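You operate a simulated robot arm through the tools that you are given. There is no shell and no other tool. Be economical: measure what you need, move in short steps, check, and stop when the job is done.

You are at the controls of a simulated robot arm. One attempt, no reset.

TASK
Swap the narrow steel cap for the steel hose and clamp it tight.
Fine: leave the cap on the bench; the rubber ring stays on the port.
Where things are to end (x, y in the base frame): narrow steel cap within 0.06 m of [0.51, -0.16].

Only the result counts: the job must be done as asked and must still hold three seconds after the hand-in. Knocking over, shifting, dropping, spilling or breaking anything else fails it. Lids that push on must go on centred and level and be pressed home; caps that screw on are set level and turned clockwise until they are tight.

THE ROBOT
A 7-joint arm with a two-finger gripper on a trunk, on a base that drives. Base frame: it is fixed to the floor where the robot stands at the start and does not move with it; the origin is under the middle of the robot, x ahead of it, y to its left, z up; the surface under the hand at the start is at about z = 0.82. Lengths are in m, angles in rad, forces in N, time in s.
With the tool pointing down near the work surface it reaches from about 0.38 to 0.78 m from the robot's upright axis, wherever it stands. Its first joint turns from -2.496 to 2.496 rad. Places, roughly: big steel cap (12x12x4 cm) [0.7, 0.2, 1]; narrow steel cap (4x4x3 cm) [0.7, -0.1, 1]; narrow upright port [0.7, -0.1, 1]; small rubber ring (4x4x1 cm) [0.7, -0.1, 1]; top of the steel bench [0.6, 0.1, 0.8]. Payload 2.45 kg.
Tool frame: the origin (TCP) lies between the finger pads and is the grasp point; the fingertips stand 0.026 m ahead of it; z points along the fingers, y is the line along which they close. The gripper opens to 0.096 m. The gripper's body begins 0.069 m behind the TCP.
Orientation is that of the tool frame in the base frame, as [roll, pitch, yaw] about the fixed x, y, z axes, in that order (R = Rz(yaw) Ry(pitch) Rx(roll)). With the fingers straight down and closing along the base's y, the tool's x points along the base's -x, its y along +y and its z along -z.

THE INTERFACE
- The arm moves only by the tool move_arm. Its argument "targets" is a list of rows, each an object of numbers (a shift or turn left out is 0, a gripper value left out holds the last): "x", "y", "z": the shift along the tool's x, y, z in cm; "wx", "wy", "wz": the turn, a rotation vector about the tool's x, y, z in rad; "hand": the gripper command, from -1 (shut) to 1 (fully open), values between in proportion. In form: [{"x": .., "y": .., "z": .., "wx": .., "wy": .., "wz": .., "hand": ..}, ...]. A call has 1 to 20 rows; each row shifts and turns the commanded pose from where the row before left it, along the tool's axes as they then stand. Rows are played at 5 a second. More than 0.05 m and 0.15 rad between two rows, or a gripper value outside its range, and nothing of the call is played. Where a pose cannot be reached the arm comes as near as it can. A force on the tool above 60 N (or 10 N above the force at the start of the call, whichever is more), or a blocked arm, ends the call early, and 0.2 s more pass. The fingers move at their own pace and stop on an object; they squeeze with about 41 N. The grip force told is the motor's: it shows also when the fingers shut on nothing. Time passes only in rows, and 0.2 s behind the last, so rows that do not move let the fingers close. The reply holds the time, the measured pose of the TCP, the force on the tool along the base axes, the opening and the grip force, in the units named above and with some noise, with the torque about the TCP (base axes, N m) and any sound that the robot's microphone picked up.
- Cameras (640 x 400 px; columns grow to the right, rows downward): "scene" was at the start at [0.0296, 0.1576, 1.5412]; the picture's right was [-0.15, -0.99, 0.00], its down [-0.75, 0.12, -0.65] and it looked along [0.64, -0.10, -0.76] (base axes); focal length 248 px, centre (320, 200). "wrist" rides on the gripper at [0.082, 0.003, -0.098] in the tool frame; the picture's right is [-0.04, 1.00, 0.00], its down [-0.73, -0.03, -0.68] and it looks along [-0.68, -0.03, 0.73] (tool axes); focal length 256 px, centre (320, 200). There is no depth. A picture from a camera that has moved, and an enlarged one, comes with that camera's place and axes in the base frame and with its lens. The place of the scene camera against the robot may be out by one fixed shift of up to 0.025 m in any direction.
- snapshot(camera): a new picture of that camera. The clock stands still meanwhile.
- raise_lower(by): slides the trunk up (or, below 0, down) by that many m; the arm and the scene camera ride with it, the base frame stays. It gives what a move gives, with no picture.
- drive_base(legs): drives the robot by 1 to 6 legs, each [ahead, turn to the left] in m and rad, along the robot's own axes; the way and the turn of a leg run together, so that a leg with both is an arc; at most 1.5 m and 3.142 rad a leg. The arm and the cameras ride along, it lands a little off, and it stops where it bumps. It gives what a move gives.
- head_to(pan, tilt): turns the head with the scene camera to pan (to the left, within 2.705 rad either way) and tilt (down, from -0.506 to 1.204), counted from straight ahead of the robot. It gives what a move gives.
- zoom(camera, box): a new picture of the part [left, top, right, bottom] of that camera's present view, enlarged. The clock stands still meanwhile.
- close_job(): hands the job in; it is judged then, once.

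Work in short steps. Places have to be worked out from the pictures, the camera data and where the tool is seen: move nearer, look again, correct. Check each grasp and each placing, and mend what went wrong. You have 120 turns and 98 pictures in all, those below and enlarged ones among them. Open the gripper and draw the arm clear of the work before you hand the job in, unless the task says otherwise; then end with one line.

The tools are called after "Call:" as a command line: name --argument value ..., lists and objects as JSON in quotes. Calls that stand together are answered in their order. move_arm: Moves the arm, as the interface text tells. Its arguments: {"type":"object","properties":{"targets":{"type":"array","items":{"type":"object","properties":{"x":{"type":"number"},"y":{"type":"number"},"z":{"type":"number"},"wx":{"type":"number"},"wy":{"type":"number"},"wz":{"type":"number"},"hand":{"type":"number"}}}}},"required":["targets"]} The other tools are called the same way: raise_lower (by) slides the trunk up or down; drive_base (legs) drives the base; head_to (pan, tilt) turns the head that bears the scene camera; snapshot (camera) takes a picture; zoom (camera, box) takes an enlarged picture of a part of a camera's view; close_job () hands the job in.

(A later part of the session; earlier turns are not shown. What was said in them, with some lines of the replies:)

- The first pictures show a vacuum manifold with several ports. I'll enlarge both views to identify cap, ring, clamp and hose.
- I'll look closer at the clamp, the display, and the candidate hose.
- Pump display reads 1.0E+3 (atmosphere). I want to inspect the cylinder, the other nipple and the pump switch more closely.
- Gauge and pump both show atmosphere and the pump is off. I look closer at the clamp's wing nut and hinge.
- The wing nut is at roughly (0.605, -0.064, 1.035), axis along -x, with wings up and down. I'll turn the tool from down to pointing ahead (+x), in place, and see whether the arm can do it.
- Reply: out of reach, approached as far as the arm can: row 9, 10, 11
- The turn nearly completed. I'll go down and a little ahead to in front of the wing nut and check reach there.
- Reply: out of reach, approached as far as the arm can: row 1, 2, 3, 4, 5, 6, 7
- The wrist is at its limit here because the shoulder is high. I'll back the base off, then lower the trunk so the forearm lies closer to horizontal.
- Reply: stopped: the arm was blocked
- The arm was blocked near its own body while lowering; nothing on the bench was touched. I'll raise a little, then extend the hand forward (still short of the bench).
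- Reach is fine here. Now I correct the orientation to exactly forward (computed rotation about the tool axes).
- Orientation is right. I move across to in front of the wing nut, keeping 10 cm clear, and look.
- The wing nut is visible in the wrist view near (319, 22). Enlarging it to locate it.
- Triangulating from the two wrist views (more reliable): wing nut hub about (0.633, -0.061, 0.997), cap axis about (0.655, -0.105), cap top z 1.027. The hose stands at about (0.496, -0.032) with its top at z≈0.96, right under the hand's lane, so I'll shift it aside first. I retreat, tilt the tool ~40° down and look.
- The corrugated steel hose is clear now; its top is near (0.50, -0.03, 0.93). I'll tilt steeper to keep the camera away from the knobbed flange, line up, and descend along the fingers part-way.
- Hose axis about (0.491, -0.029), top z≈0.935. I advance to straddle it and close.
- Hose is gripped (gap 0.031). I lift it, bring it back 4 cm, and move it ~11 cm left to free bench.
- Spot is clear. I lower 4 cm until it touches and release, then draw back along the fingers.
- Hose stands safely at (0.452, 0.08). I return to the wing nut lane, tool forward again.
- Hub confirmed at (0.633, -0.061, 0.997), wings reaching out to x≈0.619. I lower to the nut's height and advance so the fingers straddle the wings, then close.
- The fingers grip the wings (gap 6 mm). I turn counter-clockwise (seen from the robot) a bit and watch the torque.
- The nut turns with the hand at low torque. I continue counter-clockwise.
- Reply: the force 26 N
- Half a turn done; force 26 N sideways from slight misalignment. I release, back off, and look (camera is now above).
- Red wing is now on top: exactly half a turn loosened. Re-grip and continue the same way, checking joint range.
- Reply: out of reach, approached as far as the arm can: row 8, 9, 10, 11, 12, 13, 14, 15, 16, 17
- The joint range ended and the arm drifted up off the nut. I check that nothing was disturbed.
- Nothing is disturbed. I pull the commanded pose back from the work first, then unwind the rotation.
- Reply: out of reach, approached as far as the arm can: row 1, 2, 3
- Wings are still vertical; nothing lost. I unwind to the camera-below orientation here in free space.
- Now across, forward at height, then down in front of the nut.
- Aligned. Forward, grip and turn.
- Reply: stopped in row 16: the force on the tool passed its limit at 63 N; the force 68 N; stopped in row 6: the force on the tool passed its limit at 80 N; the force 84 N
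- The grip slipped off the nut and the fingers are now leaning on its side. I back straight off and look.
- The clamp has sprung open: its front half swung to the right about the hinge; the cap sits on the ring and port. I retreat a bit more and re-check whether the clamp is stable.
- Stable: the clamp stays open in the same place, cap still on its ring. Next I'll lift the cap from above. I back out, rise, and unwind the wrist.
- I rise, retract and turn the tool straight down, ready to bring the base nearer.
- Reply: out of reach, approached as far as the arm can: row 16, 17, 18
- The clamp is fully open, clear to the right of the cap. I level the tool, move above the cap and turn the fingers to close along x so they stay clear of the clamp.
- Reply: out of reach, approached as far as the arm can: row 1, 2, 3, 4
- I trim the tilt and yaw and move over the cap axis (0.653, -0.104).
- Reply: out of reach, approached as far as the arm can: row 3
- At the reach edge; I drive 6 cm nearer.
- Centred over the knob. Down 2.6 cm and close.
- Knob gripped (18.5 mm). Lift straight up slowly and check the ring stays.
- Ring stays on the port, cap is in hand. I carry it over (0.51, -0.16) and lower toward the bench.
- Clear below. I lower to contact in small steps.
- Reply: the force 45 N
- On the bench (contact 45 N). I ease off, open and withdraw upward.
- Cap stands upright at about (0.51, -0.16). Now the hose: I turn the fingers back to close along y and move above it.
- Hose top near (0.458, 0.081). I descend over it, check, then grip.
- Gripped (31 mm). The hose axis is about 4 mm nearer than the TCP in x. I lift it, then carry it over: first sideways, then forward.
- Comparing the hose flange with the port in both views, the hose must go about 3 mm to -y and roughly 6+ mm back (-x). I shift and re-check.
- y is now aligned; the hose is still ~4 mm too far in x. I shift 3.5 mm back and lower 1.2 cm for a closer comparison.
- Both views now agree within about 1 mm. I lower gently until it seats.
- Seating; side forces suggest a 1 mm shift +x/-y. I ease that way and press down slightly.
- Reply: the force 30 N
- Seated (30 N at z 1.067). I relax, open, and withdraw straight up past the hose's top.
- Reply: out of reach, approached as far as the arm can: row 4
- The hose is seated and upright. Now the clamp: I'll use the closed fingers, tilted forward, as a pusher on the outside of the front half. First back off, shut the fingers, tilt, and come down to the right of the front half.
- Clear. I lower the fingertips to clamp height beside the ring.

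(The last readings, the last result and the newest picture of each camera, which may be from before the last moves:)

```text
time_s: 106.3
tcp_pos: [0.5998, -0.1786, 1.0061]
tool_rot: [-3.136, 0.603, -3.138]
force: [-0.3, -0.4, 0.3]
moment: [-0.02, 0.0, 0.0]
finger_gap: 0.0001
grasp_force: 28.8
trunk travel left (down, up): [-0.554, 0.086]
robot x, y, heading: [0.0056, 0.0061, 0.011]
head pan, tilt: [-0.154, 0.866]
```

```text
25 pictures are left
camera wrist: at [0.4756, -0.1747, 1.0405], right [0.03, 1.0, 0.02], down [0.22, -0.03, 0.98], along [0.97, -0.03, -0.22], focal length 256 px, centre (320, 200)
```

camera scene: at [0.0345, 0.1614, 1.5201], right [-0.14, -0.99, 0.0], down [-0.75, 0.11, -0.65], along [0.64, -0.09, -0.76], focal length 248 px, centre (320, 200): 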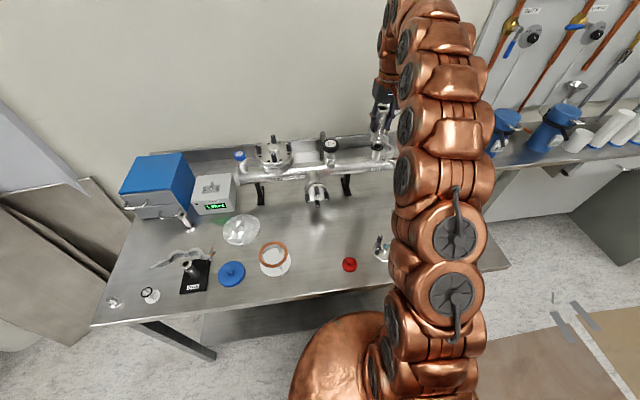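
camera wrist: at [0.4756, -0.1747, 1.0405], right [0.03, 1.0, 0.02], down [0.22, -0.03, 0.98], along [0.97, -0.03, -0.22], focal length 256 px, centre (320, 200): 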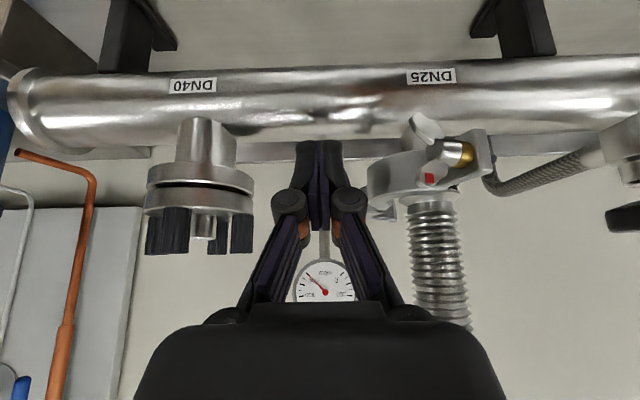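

The fingertips are level with the ring and to its right side. I push left (+y) in small steps.

Call:
move_arm --targets '[{"y": 1}, {"y": 0.7}, {"y": 0.7}, {"y": 0.7}, {}]'

Call:
snapshot --camera "wrist"

```text
time_s: 107.5
tcp_pos: [0.5991, -0.1484, 1.0079]
tool_rot: [-3.138, 0.604, -3.138]
force: [-0.3, 0.6, 0.2]
moment: [-0.03, -0.02, 0.03]
finger_gap: 0.0
grasp_force: 28.4
trunk travel left (down, up): [-0.554, 0.086]
robot x, y, heading: [0.0065, 0.0071, 0.01]
head pan, tilt: [-0.154, 0.866]
```

```text
24 pictures are left
camera wrist: at [0.4753, -0.1443, 1.0423], right [0.03, 1.0, 0.02], down [0.22, -0.03, 0.98], along [0.98, -0.03, -0.22], focal length 256 px, centre (320, 200)
```

wrist: 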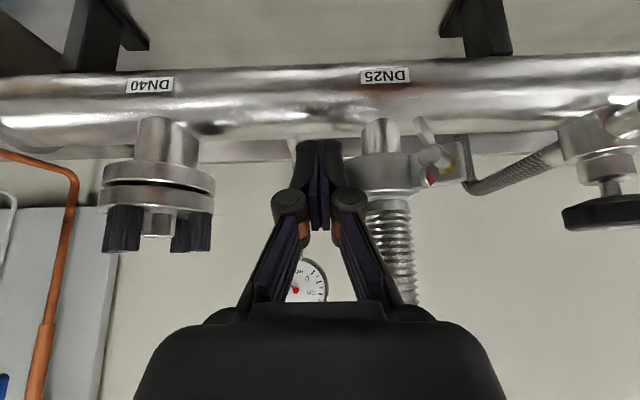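

The front half is swinging shut freely. Continue around the arc: +y, then push +x (ahead).

Call:
move_arm --targets '[{"y": 1}, {"y": 1}, {"y": 1, "x": -0.4, "z": 0.3}, {"y": 1, "x": -0.4, "z": 0.3}, {"x": -0.4, "z": 0.3}, {}]'

Call:
snapshot --camera "wrist"

```text
time_s: 108.7
tcp_pos: [0.605, -0.1156, 1.0073]
tool_rot: [-3.137, 0.595, 3.139]
force: [-31.0, -13.3, 13.4]
moment: [-0.38, 0.08, -0.22]
finger_gap: 0.0001
grasp_force: 28.4
trunk travel left (down, up): [-0.554, 0.086]
robot x, y, heading: [0.0061, 0.0018, -0.0]
head pan, tilt: [-0.154, 0.866]
stopped in row 5: the force on the tool passed its limit at 68 N (the readings are from after the stop); the commanded pose is now the measured one
```

```text
23 pictures are left
camera wrist: at [0.4808, -0.1101, 1.0424], right [0.04, 1.0, 0.02], down [0.23, -0.03, 0.97], along [0.97, -0.03, -0.23], focal length 256 px, centre (320, 200)
```

wrist: 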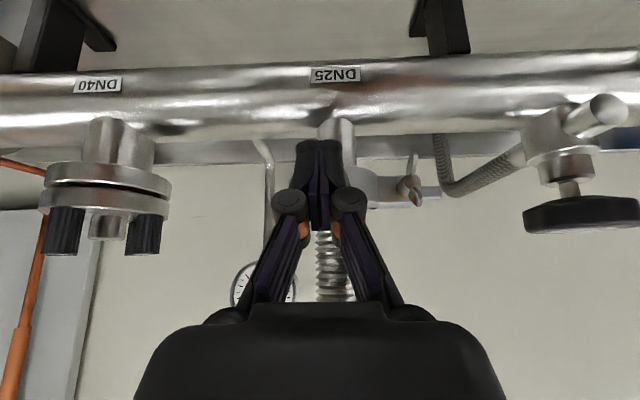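

It has swung shut (ears and tab together). I back off a little and check the hose and clamp.

Call:
move_arm --targets '[{"x": 3.3, "z": -2.3}, {"x": 3.3, "z": -2.3}, {}]'

Call:
zoom --camera "wrist" --box '[270, 90, 430, 300]'

Call:
zoom --camera "scene" --box '[352, 105, 408, 175]'

```text
time_s: 109.5
tcp_pos: [0.5262, -0.1135, 1.0064]
tool_rot: [-3.136, 0.594, -3.141]
force: [1.1, 0.2, -0.7]
moment: [0.0, 0.0, 0.01]
finger_gap: 0.0
grasp_force: 29.0
trunk travel left (down, up): [-0.554, 0.086]
robot x, y, heading: [0.0067, 0.0041, 0.011]
head pan, tilt: [-0.154, 0.866]
```

```text
1.90 times, centred on (350, 195) of wrist
camera zoom: at [0.4023, -0.108, 1.0411], right [0.04, 1.0, 0.02], down [0.23, -0.03, 0.97], along [0.97, -0.03, -0.23], focal length 488 px, centre (263, 210)
```

zoom: 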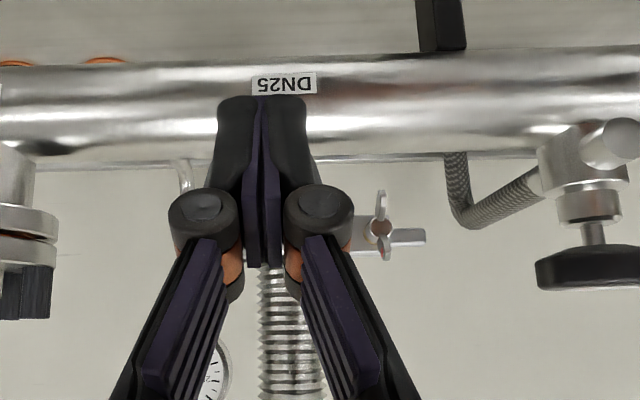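

```text
5.71 times, centred on (380, 140) of scene
camera zoom: at [0.0346, 0.1612, 1.5201], right [-0.15, -0.99, 0.0], down [-0.75, 0.11, -0.65], along [0.64, -0.1, -0.76], focal length 1417 px, centre (-23, 543)
```

zoom: 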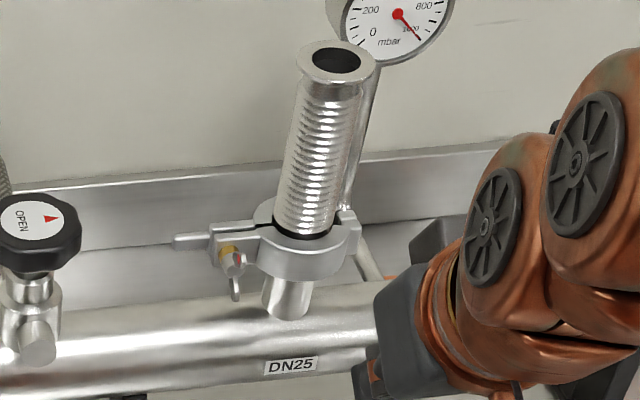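

The clamp is closed neatly round the hose. Now I go back to the stance that allows a forward-pointing tool: raise hand, back the base off, lower trunk.

Call:
move_arm --targets '[{"x": -2.1, "z": -3.1}, {"x": -2.1, "z": -3.1}, {"x": -2.1, "z": -3.1}, {"x": -2.1, "z": -3.1}, {}]'

Call:
drive_base --legs '[[-0.305, 0]]'

Call:
raise_lower --by -0.15

```text
time_s: 110.7
tcp_pos: [0.5257, -0.1127, 1.1561]
tool_rot: [-3.136, 0.596, 3.14]
force: [-0.4, 0.3, 0.3]
moment: [0.01, 0.03, 0.01]
finger_gap: 0.0
grasp_force: 29.1
trunk travel left (down, up): [-0.554, 0.086]
robot x, y, heading: [0.0088, 0.0029, 0.006]
head pan, tilt: [-0.154, 0.866]
```

```text
time_s: 112.7
tcp_pos: [0.2288, -0.1172, 1.1548]
tool_rot: [-3.137, 0.595, 3.135]
force: [-0.1, -0.7, -0.2]
moment: [0.01, 0.01, -0.01]
finger_gap: 0.0003
grasp_force: 28.6
trunk travel left (down, up): [-0.554, 0.086]
robot x, y, heading: [-0.2918, -0.0004, 0.001]
head pan, tilt: [-0.154, 0.866]
```

```text
time_s: 114.4
tcp_pos: [0.2278, -0.117, 1.0043]
tool_rot: [-3.137, 0.595, 3.133]
force: [0.2, -0.3, 0.0]
moment: [0.02, 0.01, -0.01]
finger_gap: 0.0001
grasp_force: 28.7
trunk travel left (down, up): [-0.404, 0.236]
robot x, y, heading: [-0.2889, 0.0032, -0.003]
head pan, tilt: [-0.154, 0.866]
```

Now extend toward the nut lane and pitch the tool to horizontal.

Call:
move_arm --targets '[{"x": -4.2, "z": 1.35, "y": 1.4, "hand": -0.35}, {"x": -4.2, "z": 1.35, "y": 1.4}, {"x": -4.2, "z": 1.35, "y": 1.4}, {"x": -4.2, "z": 1.35, "y": 1.4}, {"wy": -0.1394}, {"wy": -0.1394}, {"wy": -0.1394}, {"wy": -0.1394}, {"wy": -0.1394}, {"wy": -0.1394}, {"wy": -0.1394}, {"z": 4}, {"z": 4}, {"z": 4}, {}]'

Call:
snapshot --camera "wrist"

```text
time_s: 117.6
tcp_pos: [0.5172, -0.0625, 1.0559]
tool_rot: [-1.51, 1.565, -1.522]
force: [-0.1, 0.1, -0.4]
moment: [-0.01, 0.0, -0.02]
finger_gap: 0.0312
grasp_force: 0.1
trunk travel left (down, up): [-0.404, 0.236]
robot x, y, heading: [-0.2905, 0.0009, -0.005]
head pan, tilt: [-0.154, 0.866]
```

```text
20 pictures are left
camera wrist: at [0.4186, -0.0572, 0.9745], right [0.01, 1.0, 0.04], down [-0.68, -0.02, 0.73], along [0.73, -0.03, 0.68], focal length 256 px, centre (320, 200)
```

wrist: 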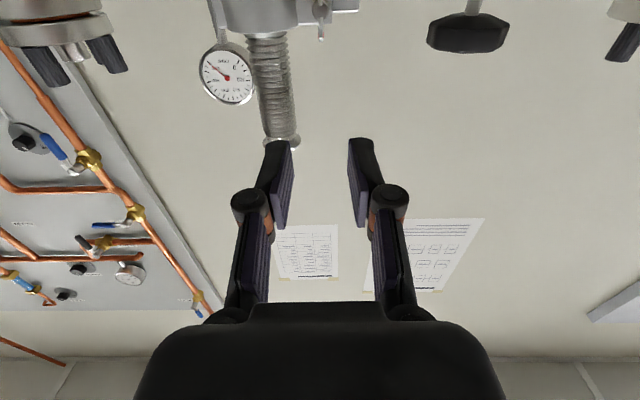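

Call:
move_arm --targets '[{"x": 3}, {"x": 2.7, "y": 0.1}, {"z": 2}, {}]'

Call:
zoom --camera "wrist" --box '[240, 50, 400, 150]'

```text
time_s: 118.6
tcp_pos: [0.5378, -0.0618, 0.9974]
tool_rot: [-1.469, 1.565, -1.481]
force: [-0.3, 0.0, 0.1]
moment: [0.0, -0.01, 0.02]
finger_gap: 0.0314
grasp_force: 0.0
trunk travel left (down, up): [-0.404, 0.236]
robot x, y, heading: [-0.2936, -0.0004, -0.0]
head pan, tilt: [-0.154, 0.866]
```

```text
4.00 times, centred on (320, 100) of wrist
camera zoom: at [0.4387, -0.0571, 0.9166], right [0.01, 1.0, 0.04], down [-0.68, -0.02, 0.73], along [0.73, -0.03, 0.68], focal length 1024 px, centre (320, 600)
```

zoom: 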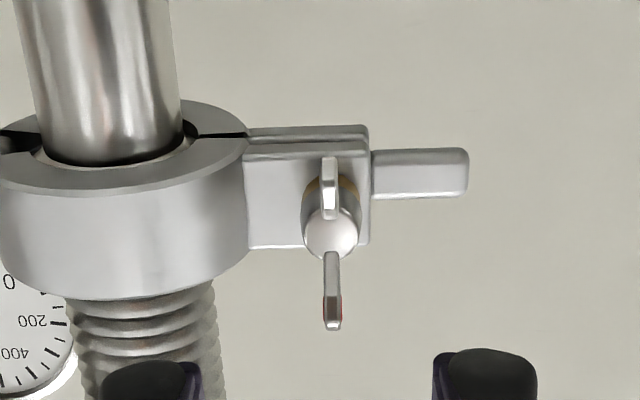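

Clamp faces are shut, wings vertical, hub at about (0.633, -0.060, 0.999). To tighten clockwise (+wz) I first wind the wrist half a turn the other way in free space.

Call:
move_arm --targets '[{"wz": -0.15}, {"wz": -0.15}, {"wz": -0.15}, {"wz": -0.15}, {"wz": -0.15}, {"wz": -0.15}, {"wz": -0.15}, {"wz": -0.15}, {"wz": -0.15}, {"wz": -0.15}, {"wz": -0.15}, {"wz": -0.15}, {"wz": -0.15}, {"wz": -0.15}, {"wz": -0.15}, {"wz": -0.15}, {"wz": -0.15}, {"wz": -0.15}, {"wz": -0.15}, {"wz": -0.15}]'

```text
time_s: 122.8
tcp_pos: [0.5382, -0.0626, 0.9964]
tool_rot: [-1.574, -1.434, -1.577]
force: [0.1, 0.7, 0.7]
moment: [0.01, -0.01, 0.03]
finger_gap: 0.0313
grasp_force: 0.0
trunk travel left (down, up): [-0.404, 0.236]
robot x, y, heading: [-0.291, 0.0031, 0.004]
head pan, tilt: [-0.154, 0.866]
```

Call:
move_arm --targets '[{"wz": -0.137}, {"x": 0.25, "y": -0.15}, {"z": 3.5}, {"z": 3.1}, {}, {"hand": -1}, {}, {}, {}]'

Call:
zoom --camera "wrist" --box '[240, 80, 400, 200]'

```text
time_s: 124.8
tcp_pos: [0.604, -0.0617, 0.9993]
tool_rot: [1.397, -1.57, 1.739]
force: [-6.0, 6.5, -0.1]
moment: [0.02, 0.0, 0.19]
finger_gap: 0.006
grasp_force: 32.2
trunk travel left (down, up): [-0.404, 0.236]
robot x, y, heading: [-0.2913, 0.0034, 0.003]
head pan, tilt: [-0.154, 0.866]
```

```text
3.33 times, centred on (320, 140) of wrist
camera zoom: at [0.505, -0.0622, 1.0807], right [-0.01, -1.0, -0.04], down [-0.68, 0.04, -0.73], along [0.73, 0.02, -0.68], focal length 853 px, centre (320, 400)
```

zoom: 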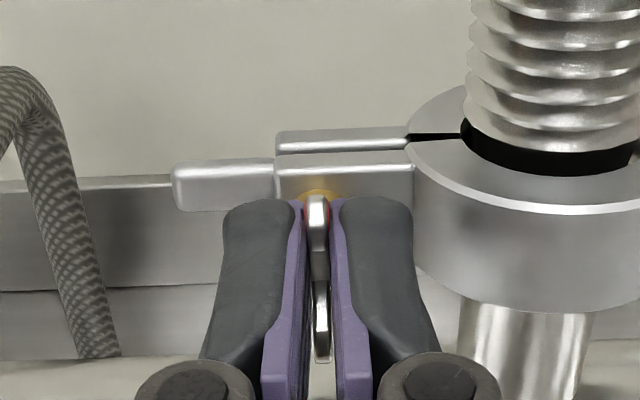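

Wings gripped (6 mm). I centre by a fraction and turn clockwise, watching torque about x.

Call:
move_arm --targets '[{"y": -0.07}, {"wz": 0.15}, {"wz": 0.15}, {"wz": 0.15}, {"wz": 0.15}, {"wz": 0.15}, {"wz": 0.15}, {"wz": 0.15}, {"wz": 0.15}, {"wz": 0.15}, {"wz": 0.15}, {}]'

```text
time_s: 127.4
tcp_pos: [0.6046, -0.0622, 0.9974]
tool_rot: [-1.573, -0.068, -1.585]
force: [-4.1, -0.2, -2.9]
moment: [-0.03, 0.06, 0.37]
finger_gap: 0.006
grasp_force: 32.2
trunk travel left (down, up): [-0.404, 0.236]
robot x, y, heading: [-0.2942, 0.0006, -0.002]
head pan, tilt: [-0.154, 0.866]
```

Call:
move_arm --targets '[{"wz": 0.15}, {"wz": 0.15}, {"wz": 0.15}, {"wz": 0.15}, {"wz": 0.15}, {"wz": 0.15}, {"wz": 0.15}, {"wz": 0.15}, {"wz": 0.15}, {"wz": 0.15}, {"wz": 0.14}, {}]'

```text
time_s: 130.0
tcp_pos: [0.6041, -0.0606, 0.9978]
tool_rot: [-3.087, 1.565, -3.095]
force: [-17.3, 4.9, -30.4]
moment: [0.01, 0.75, 0.17]
finger_gap: 0.006
grasp_force: 31.9
trunk travel left (down, up): [-0.404, 0.236]
robot x, y, heading: [-0.2892, 0.0014, -0.001]
head pan, tilt: [-0.154, 0.866]
```

No resistance yet after half a turn clockwise. I release, back off 4 cm, and probe whether the wrist can continue past this point in free space.

Call:
move_arm --targets '[{"hand": -0.35}, {}, {"z": -4.5}, {"wz": 0.15}, {"wz": 0.15}, {"wz": 0.15}, {"wz": 0.15}, {"wz": 0.15}, {"wz": 0.15}, {"wz": 0.15}, {"wz": 0.15}, {"wz": 0.15}, {"wz": 0.15}, {}]'

```text
time_s: 133.0
tcp_pos: [0.5594, -0.0614, 0.9985]
tool_rot: [1.572, 0.072, 1.56]
force: [0.1, -0.4, -0.4]
moment: [-0.01, 0.0, 0.02]
finger_gap: 0.0312
grasp_force: 0.1
trunk travel left (down, up): [-0.404, 0.236]
robot x, y, heading: [-0.2915, 0.0061, -0.005]
head pan, tilt: [-0.154, 0.866]
```

The wrist goes well beyond. I test a further 1.5 rad.

Call:
move_arm --targets '[{"wz": 0.15}, {"wz": 0.15}, {"wz": 0.15}, {"wz": 0.15}, {"wz": 0.15}, {"wz": 0.15}, {"wz": 0.15}, {"wz": 0.15}, {"wz": 0.15}, {"wz": 0.15}, {}]'

```text
time_s: 135.4
tcp_pos: [0.5588, -0.0608, 1.0007]
tool_rot: [1.574, -1.429, 1.556]
force: [0.0, 0.0, 0.0]
moment: [0.02, -0.03, 0.02]
finger_gap: 0.0314
grasp_force: 0.0
trunk travel left (down, up): [-0.404, 0.236]
robot x, y, heading: [-0.2916, 0.0026, 0.004]
head pan, tilt: [-0.154, 0.866]
```

Full range available. I unwind back 3 rad to camera-below, ready for another half turn.

Call:
move_arm --targets '[{"wz": -0.15}, {"wz": -0.15}, {"wz": -0.15}, {"wz": -0.15}, {"wz": -0.15}, {"wz": -0.15}, {"wz": -0.15}, {"wz": -0.15}, {"wz": -0.15}, {"wz": -0.15}, {"wz": -0.15}, {"wz": -0.15}, {"wz": -0.15}, {"wz": -0.15}, {"wz": -0.15}, {"wz": -0.15}, {"wz": -0.15}, {"wz": -0.15}, {"wz": -0.15}, {"wz": -0.15}]'

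Call:
zoom --camera "wrist" --box '[240, 60, 400, 160]'

```text
time_s: 139.6
tcp_pos: [0.5583, -0.0602, 0.9983]
tool_rot: [-1.645, 1.567, -1.653]
force: [-0.2, -0.4, 0.1]
moment: [0.01, 0.02, -0.04]
finger_gap: 0.0314
grasp_force: 0.2
trunk travel left (down, up): [-0.404, 0.236]
robot x, y, heading: [-0.2905, 0.0054, -0.004]
head pan, tilt: [-0.154, 0.866]
```

```text
4.00 times, centred on (320, 110) of wrist
camera zoom: at [0.46, -0.0553, 0.9173], right [0.01, 1.0, 0.04], down [-0.68, -0.02, 0.73], along [0.73, -0.03, 0.68], focal length 1024 px, centre (320, 560)
```

zoom: 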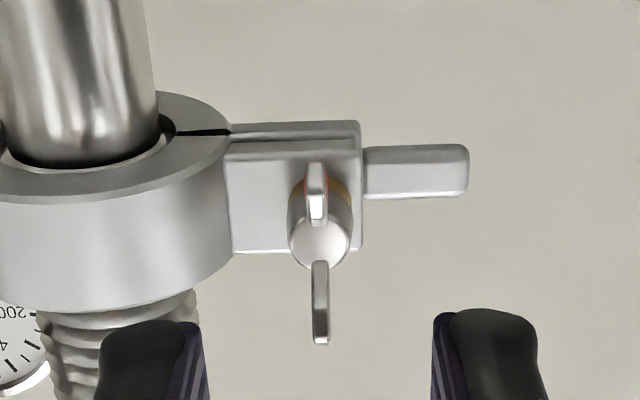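

Half a turn in (red wing now below). Grip again and turn clockwise another half turn.

Call:
move_arm --targets '[{"z": 4.6}, {"hand": -1}, {}, {}, {"wz": 0.15}, {"wz": 0.15}, {"wz": 0.15}, {"wz": 0.15}, {"wz": 0.15}, {"wz": 0.15}, {"wz": 0.15}, {"wz": 0.15}, {"wz": 0.15}, {"wz": 0.15}, {"wz": 0.15}]'

```text
time_s: 142.8
tcp_pos: [0.6035, -0.0736, 1.0003]
tool_rot: [1.567, 0.023, 1.542]
force: [5.5, -15.4, 5.6]
moment: [0.0, -0.19, -0.4]
finger_gap: 0.0
grasp_force: 28.4
trunk travel left (down, up): [-0.404, 0.236]
robot x, y, heading: [-0.2904, 0.0029, -0.003]
head pan, tilt: [-0.154, 0.866]
stopped in row 15: the force on the tool passed its limit at 61 N (the readings are from after the stop); the commanded pose is now the measured one
```

The fingers slipped off after about 1.5 rad, perhaps because the nut went tight. Back off straight and look.

Call:
move_arm --targets '[{"z": -2}, {"z": -3}, {}, {"hand": -0.35}, {}]'

Call:
snapshot --camera "wrist"

```text
time_s: 143.9
tcp_pos: [0.5535, -0.0703, 0.9987]
tool_rot: [1.57, 0.024, 1.549]
force: [0.1, 0.2, -0.1]
moment: [-0.04, 0.0, -0.01]
finger_gap: 0.0312
grasp_force: 0.1
trunk travel left (down, up): [-0.404, 0.236]
robot x, y, heading: [-0.2909, 0.0012, -0.005]
head pan, tilt: [-0.154, 0.866]
```

```text
16 pictures are left
camera wrist: at [0.4565, 0.0149, 1.0011], right [0.0, -0.02, 1.0], down [-0.7, -0.72, -0.01], along [0.72, -0.7, -0.01], focal length 256 px, centre (320, 200)
```

wrist: 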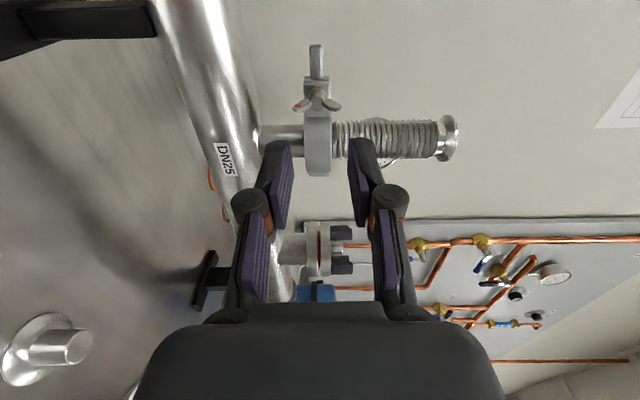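

Call:
zoom --camera "wrist" --box '[280, 40, 360, 120]'

```text
5.00 times, centred on (320, 80) of wrist
camera zoom: at [0.4565, 0.0149, 1.0011], right [0.0, -0.02, 1.0], down [-0.7, -0.72, -0.01], along [0.72, -0.7, -0.01], focal length 1280 px, centre (320, 800)
```

zoom: 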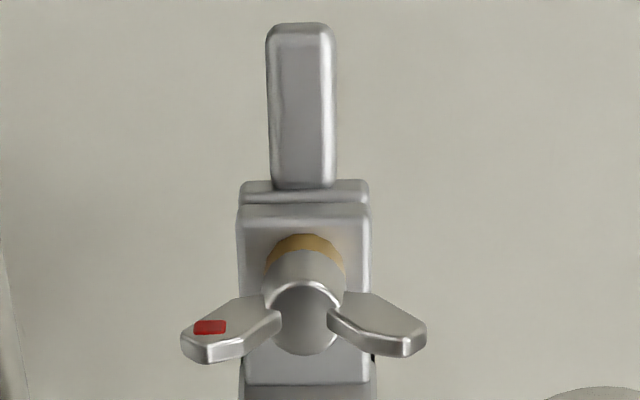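

The wings are still vertical with the red one down — exactly the original tight position — so the nut resisted and the fingers slipped. I'll re-grip and verify tightness with a small measured clockwise twist.

Call:
move_arm --targets '[{"wz": -0.15}, {"wz": -0.15}, {"wz": -0.15}, {"wz": -0.15}, {"wz": -0.15}, {"wz": -0.15}, {"wz": -0.15}, {"wz": -0.15}, {"wz": -0.15}, {"wz": -0.15}, {"wz": -0.047}, {"y": 0.95}, {}]'

Call:
zoom --camera "wrist" --box '[240, 60, 400, 160]'

```text
time_s: 146.8
tcp_pos: [0.5554, -0.0596, 1.001]
tool_rot: [0.414, 1.569, 0.391]
force: [0.1, 0.4, -0.1]
moment: [0.03, 0.02, 0.01]
finger_gap: 0.0313
grasp_force: 0.1
trunk travel left (down, up): [-0.404, 0.236]
robot x, y, heading: [-0.2892, 0.0041, -0.005]
head pan, tilt: [-0.154, 0.866]
```

```text
4.00 times, centred on (320, 110) of wrist
camera zoom: at [0.4564, -0.0535, 0.9191], right [0.02, 1.0, 0.04], down [-0.68, -0.01, 0.73], along [0.73, -0.04, 0.68], focal length 1024 px, centre (320, 560)
```

zoom: 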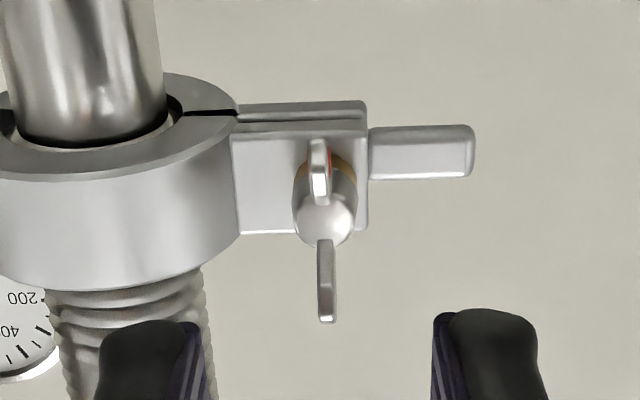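

Call:
move_arm --targets '[{"x": 0.25, "y": -0.1, "wx": -0.02}, {"z": 4.9}, {"hand": -1}, {}, {}, {}, {"wz": 0.06}, {"wz": 0.06}, {"wz": 0.06}, {"wz": 0.06}, {}]'

```text
time_s: 149.2
tcp_pos: [0.6027, -0.0606, 0.998]
tool_rot: [1.562, 1.33, 1.56]
force: [-6.8, 3.6, 2.1]
moment: [-0.97, 0.1, 0.05]
finger_gap: 0.0089
grasp_force: 36.4
trunk travel left (down, up): [-0.404, 0.236]
robot x, y, heading: [-0.287, 0.0024, -0.007]
head pan, tilt: [-0.154, 0.866]
```

Now there is a clear resisting torque (~1 N·m). A little further to make sure it is fully tight.

Call:
move_arm --targets '[{"wz": 0.06}, {"wz": 0.06}, {"wz": 0.06}, {}]'

Call:
zoom --camera "wrist" --box '[250, 80, 400, 180]'

```text
time_s: 150.2
tcp_pos: [0.6025, -0.0605, 0.9972]
tool_rot: [1.569, 1.148, 1.566]
force: [-7.5, 3.3, -2.0]
moment: [-1.28, 0.05, 0.09]
finger_gap: 0.0136
grasp_force: 40.0
trunk travel left (down, up): [-0.404, 0.236]
robot x, y, heading: [-0.2899, 0.0025, -0.004]
head pan, tilt: [-0.154, 0.866]
```

```text
4.00 times, centred on (325, 130) of wrist
camera zoom: at [0.5047, -0.0232, 0.9244], right [0.0, 0.9, 0.45], down [-0.68, -0.32, 0.66], along [0.73, -0.3, 0.61], focal length 1024 px, centre (300, 480)
```

zoom: 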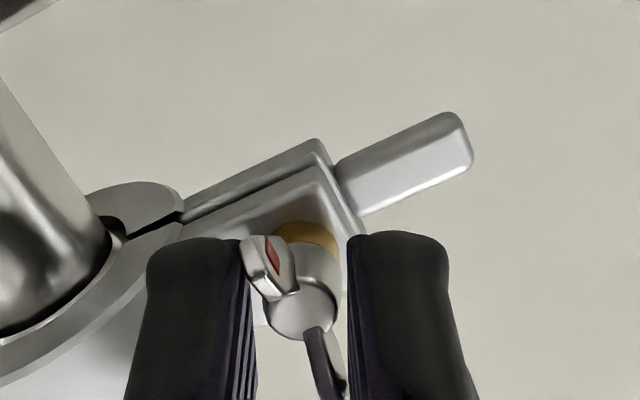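

The nut no longer turns: wings stay put while the fingers are spread by 1.3 N·m — tight. I release, back away and rise clear.

Call:
move_arm --targets '[{"wz": -0.1}, {"wz": -0.15}, {"wz": -0.15, "hand": -0.3}, {}, {"z": -3}, {"z": -4}, {"z": -4}, {}]'

Call:
move_arm --targets '[{"x": -4}, {"x": -4}, {"z": -4}, {"z": -4}, {"z": -4}, {"z": -4, "hand": 0.5}, {"z": -4}, {}, {}]'

Call:
zoom --camera "scene" --box '[290, 20, 450, 160]'

```text
time_s: 151.9
tcp_pos: [0.4931, -0.0604, 0.9991]
tool_rot: [1.509, 1.55, 1.504]
force: [-0.1, -0.1, 0.5]
moment: [0.01, 0.0, -0.01]
finger_gap: 0.0335
grasp_force: 0.0
trunk travel left (down, up): [-0.404, 0.236]
robot x, y, heading: [-0.2944, 0.0055, -0.005]
head pan, tilt: [-0.154, 0.866]
```

```text
time_s: 153.9
tcp_pos: [0.3125, -0.0636, 1.0771]
tool_rot: [1.604, 1.551, 1.601]
force: [1.6, 0.1, 0.0]
moment: [0.01, 0.0, 0.02]
finger_gap: 0.072
grasp_force: 0.0
out of reach, approached as far as the arm can: row 7
trunk travel left (down, up): [-0.404, 0.236]
robot x, y, heading: [-0.2951, 0.0035, -0.007]
head pan, tilt: [-0.154, 0.866]
```

```text
2.86 times, centred on (370, 90) of scene
camera zoom: at [-0.2611, 0.1603, 1.3701], right [-0.16, -0.99, 0.0], down [-0.75, 0.12, -0.65], along [0.64, -0.1, -0.76], focal length 709 px, centre (177, 514)
```

zoom: 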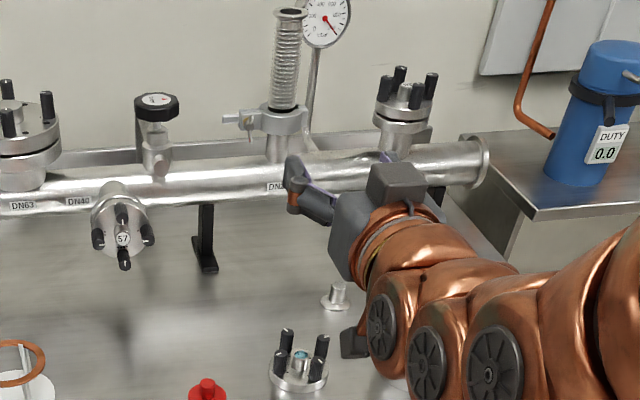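

Hose stands clamped; the cap is upright on the bench. One last close look at the clamp and wing nut.

Call:
zoom --camera "scene" --box '[338, 40, 388, 80]'

Call:
snapshot --camera "scene"

```text
10.00 times, centred on (363, 60) of scene
camera zoom: at [-0.2611, 0.1603, 1.3701], right [-0.16, -0.99, 0.0], down [-0.75, 0.12, -0.65], along [0.64, -0.1, -0.76], focal length 2480 px, centre (-110, 1600)
```

zoom: 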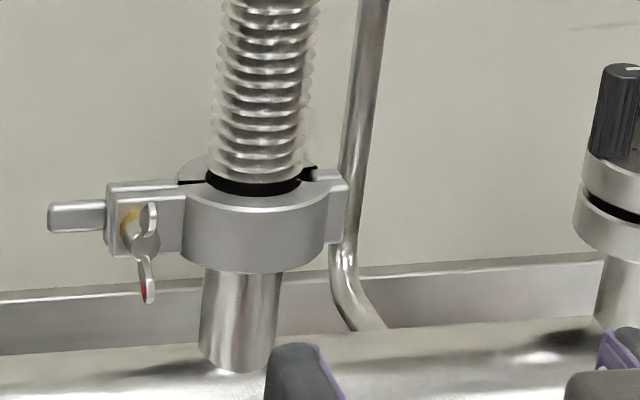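

```text
10 pictures are left
camera scene: at [-0.2611, 0.1603, 1.3701], right [-0.16, -0.99, 0.0], down [-0.75, 0.12, -0.65], along [0.64, -0.1, -0.76], focal length 248 px, centre (320, 200)
```

scene: 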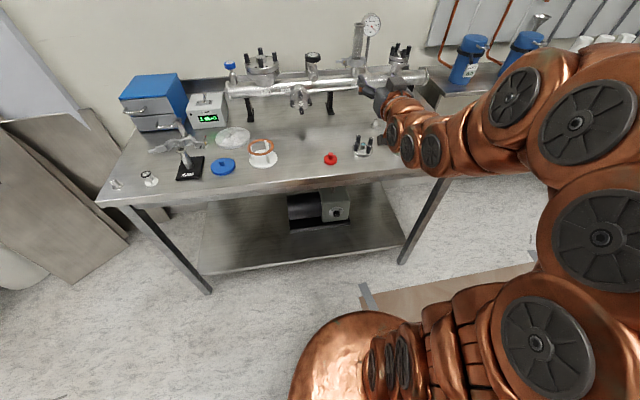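

Clamp closed and tight, hose level, ring on the port, cap at its place, everything else undisturbed, gripper open and clear. Handing in.

Call:
close_job

```text
The job is handed in.
```

The steel hose is now clamped on the port in place of the narrow cap, with the rubber ring left on the port. The wing nut is tight: it no longer turned at about 1.3 N·m. The cap stands upright on the bench at about (0.51, -0.16).
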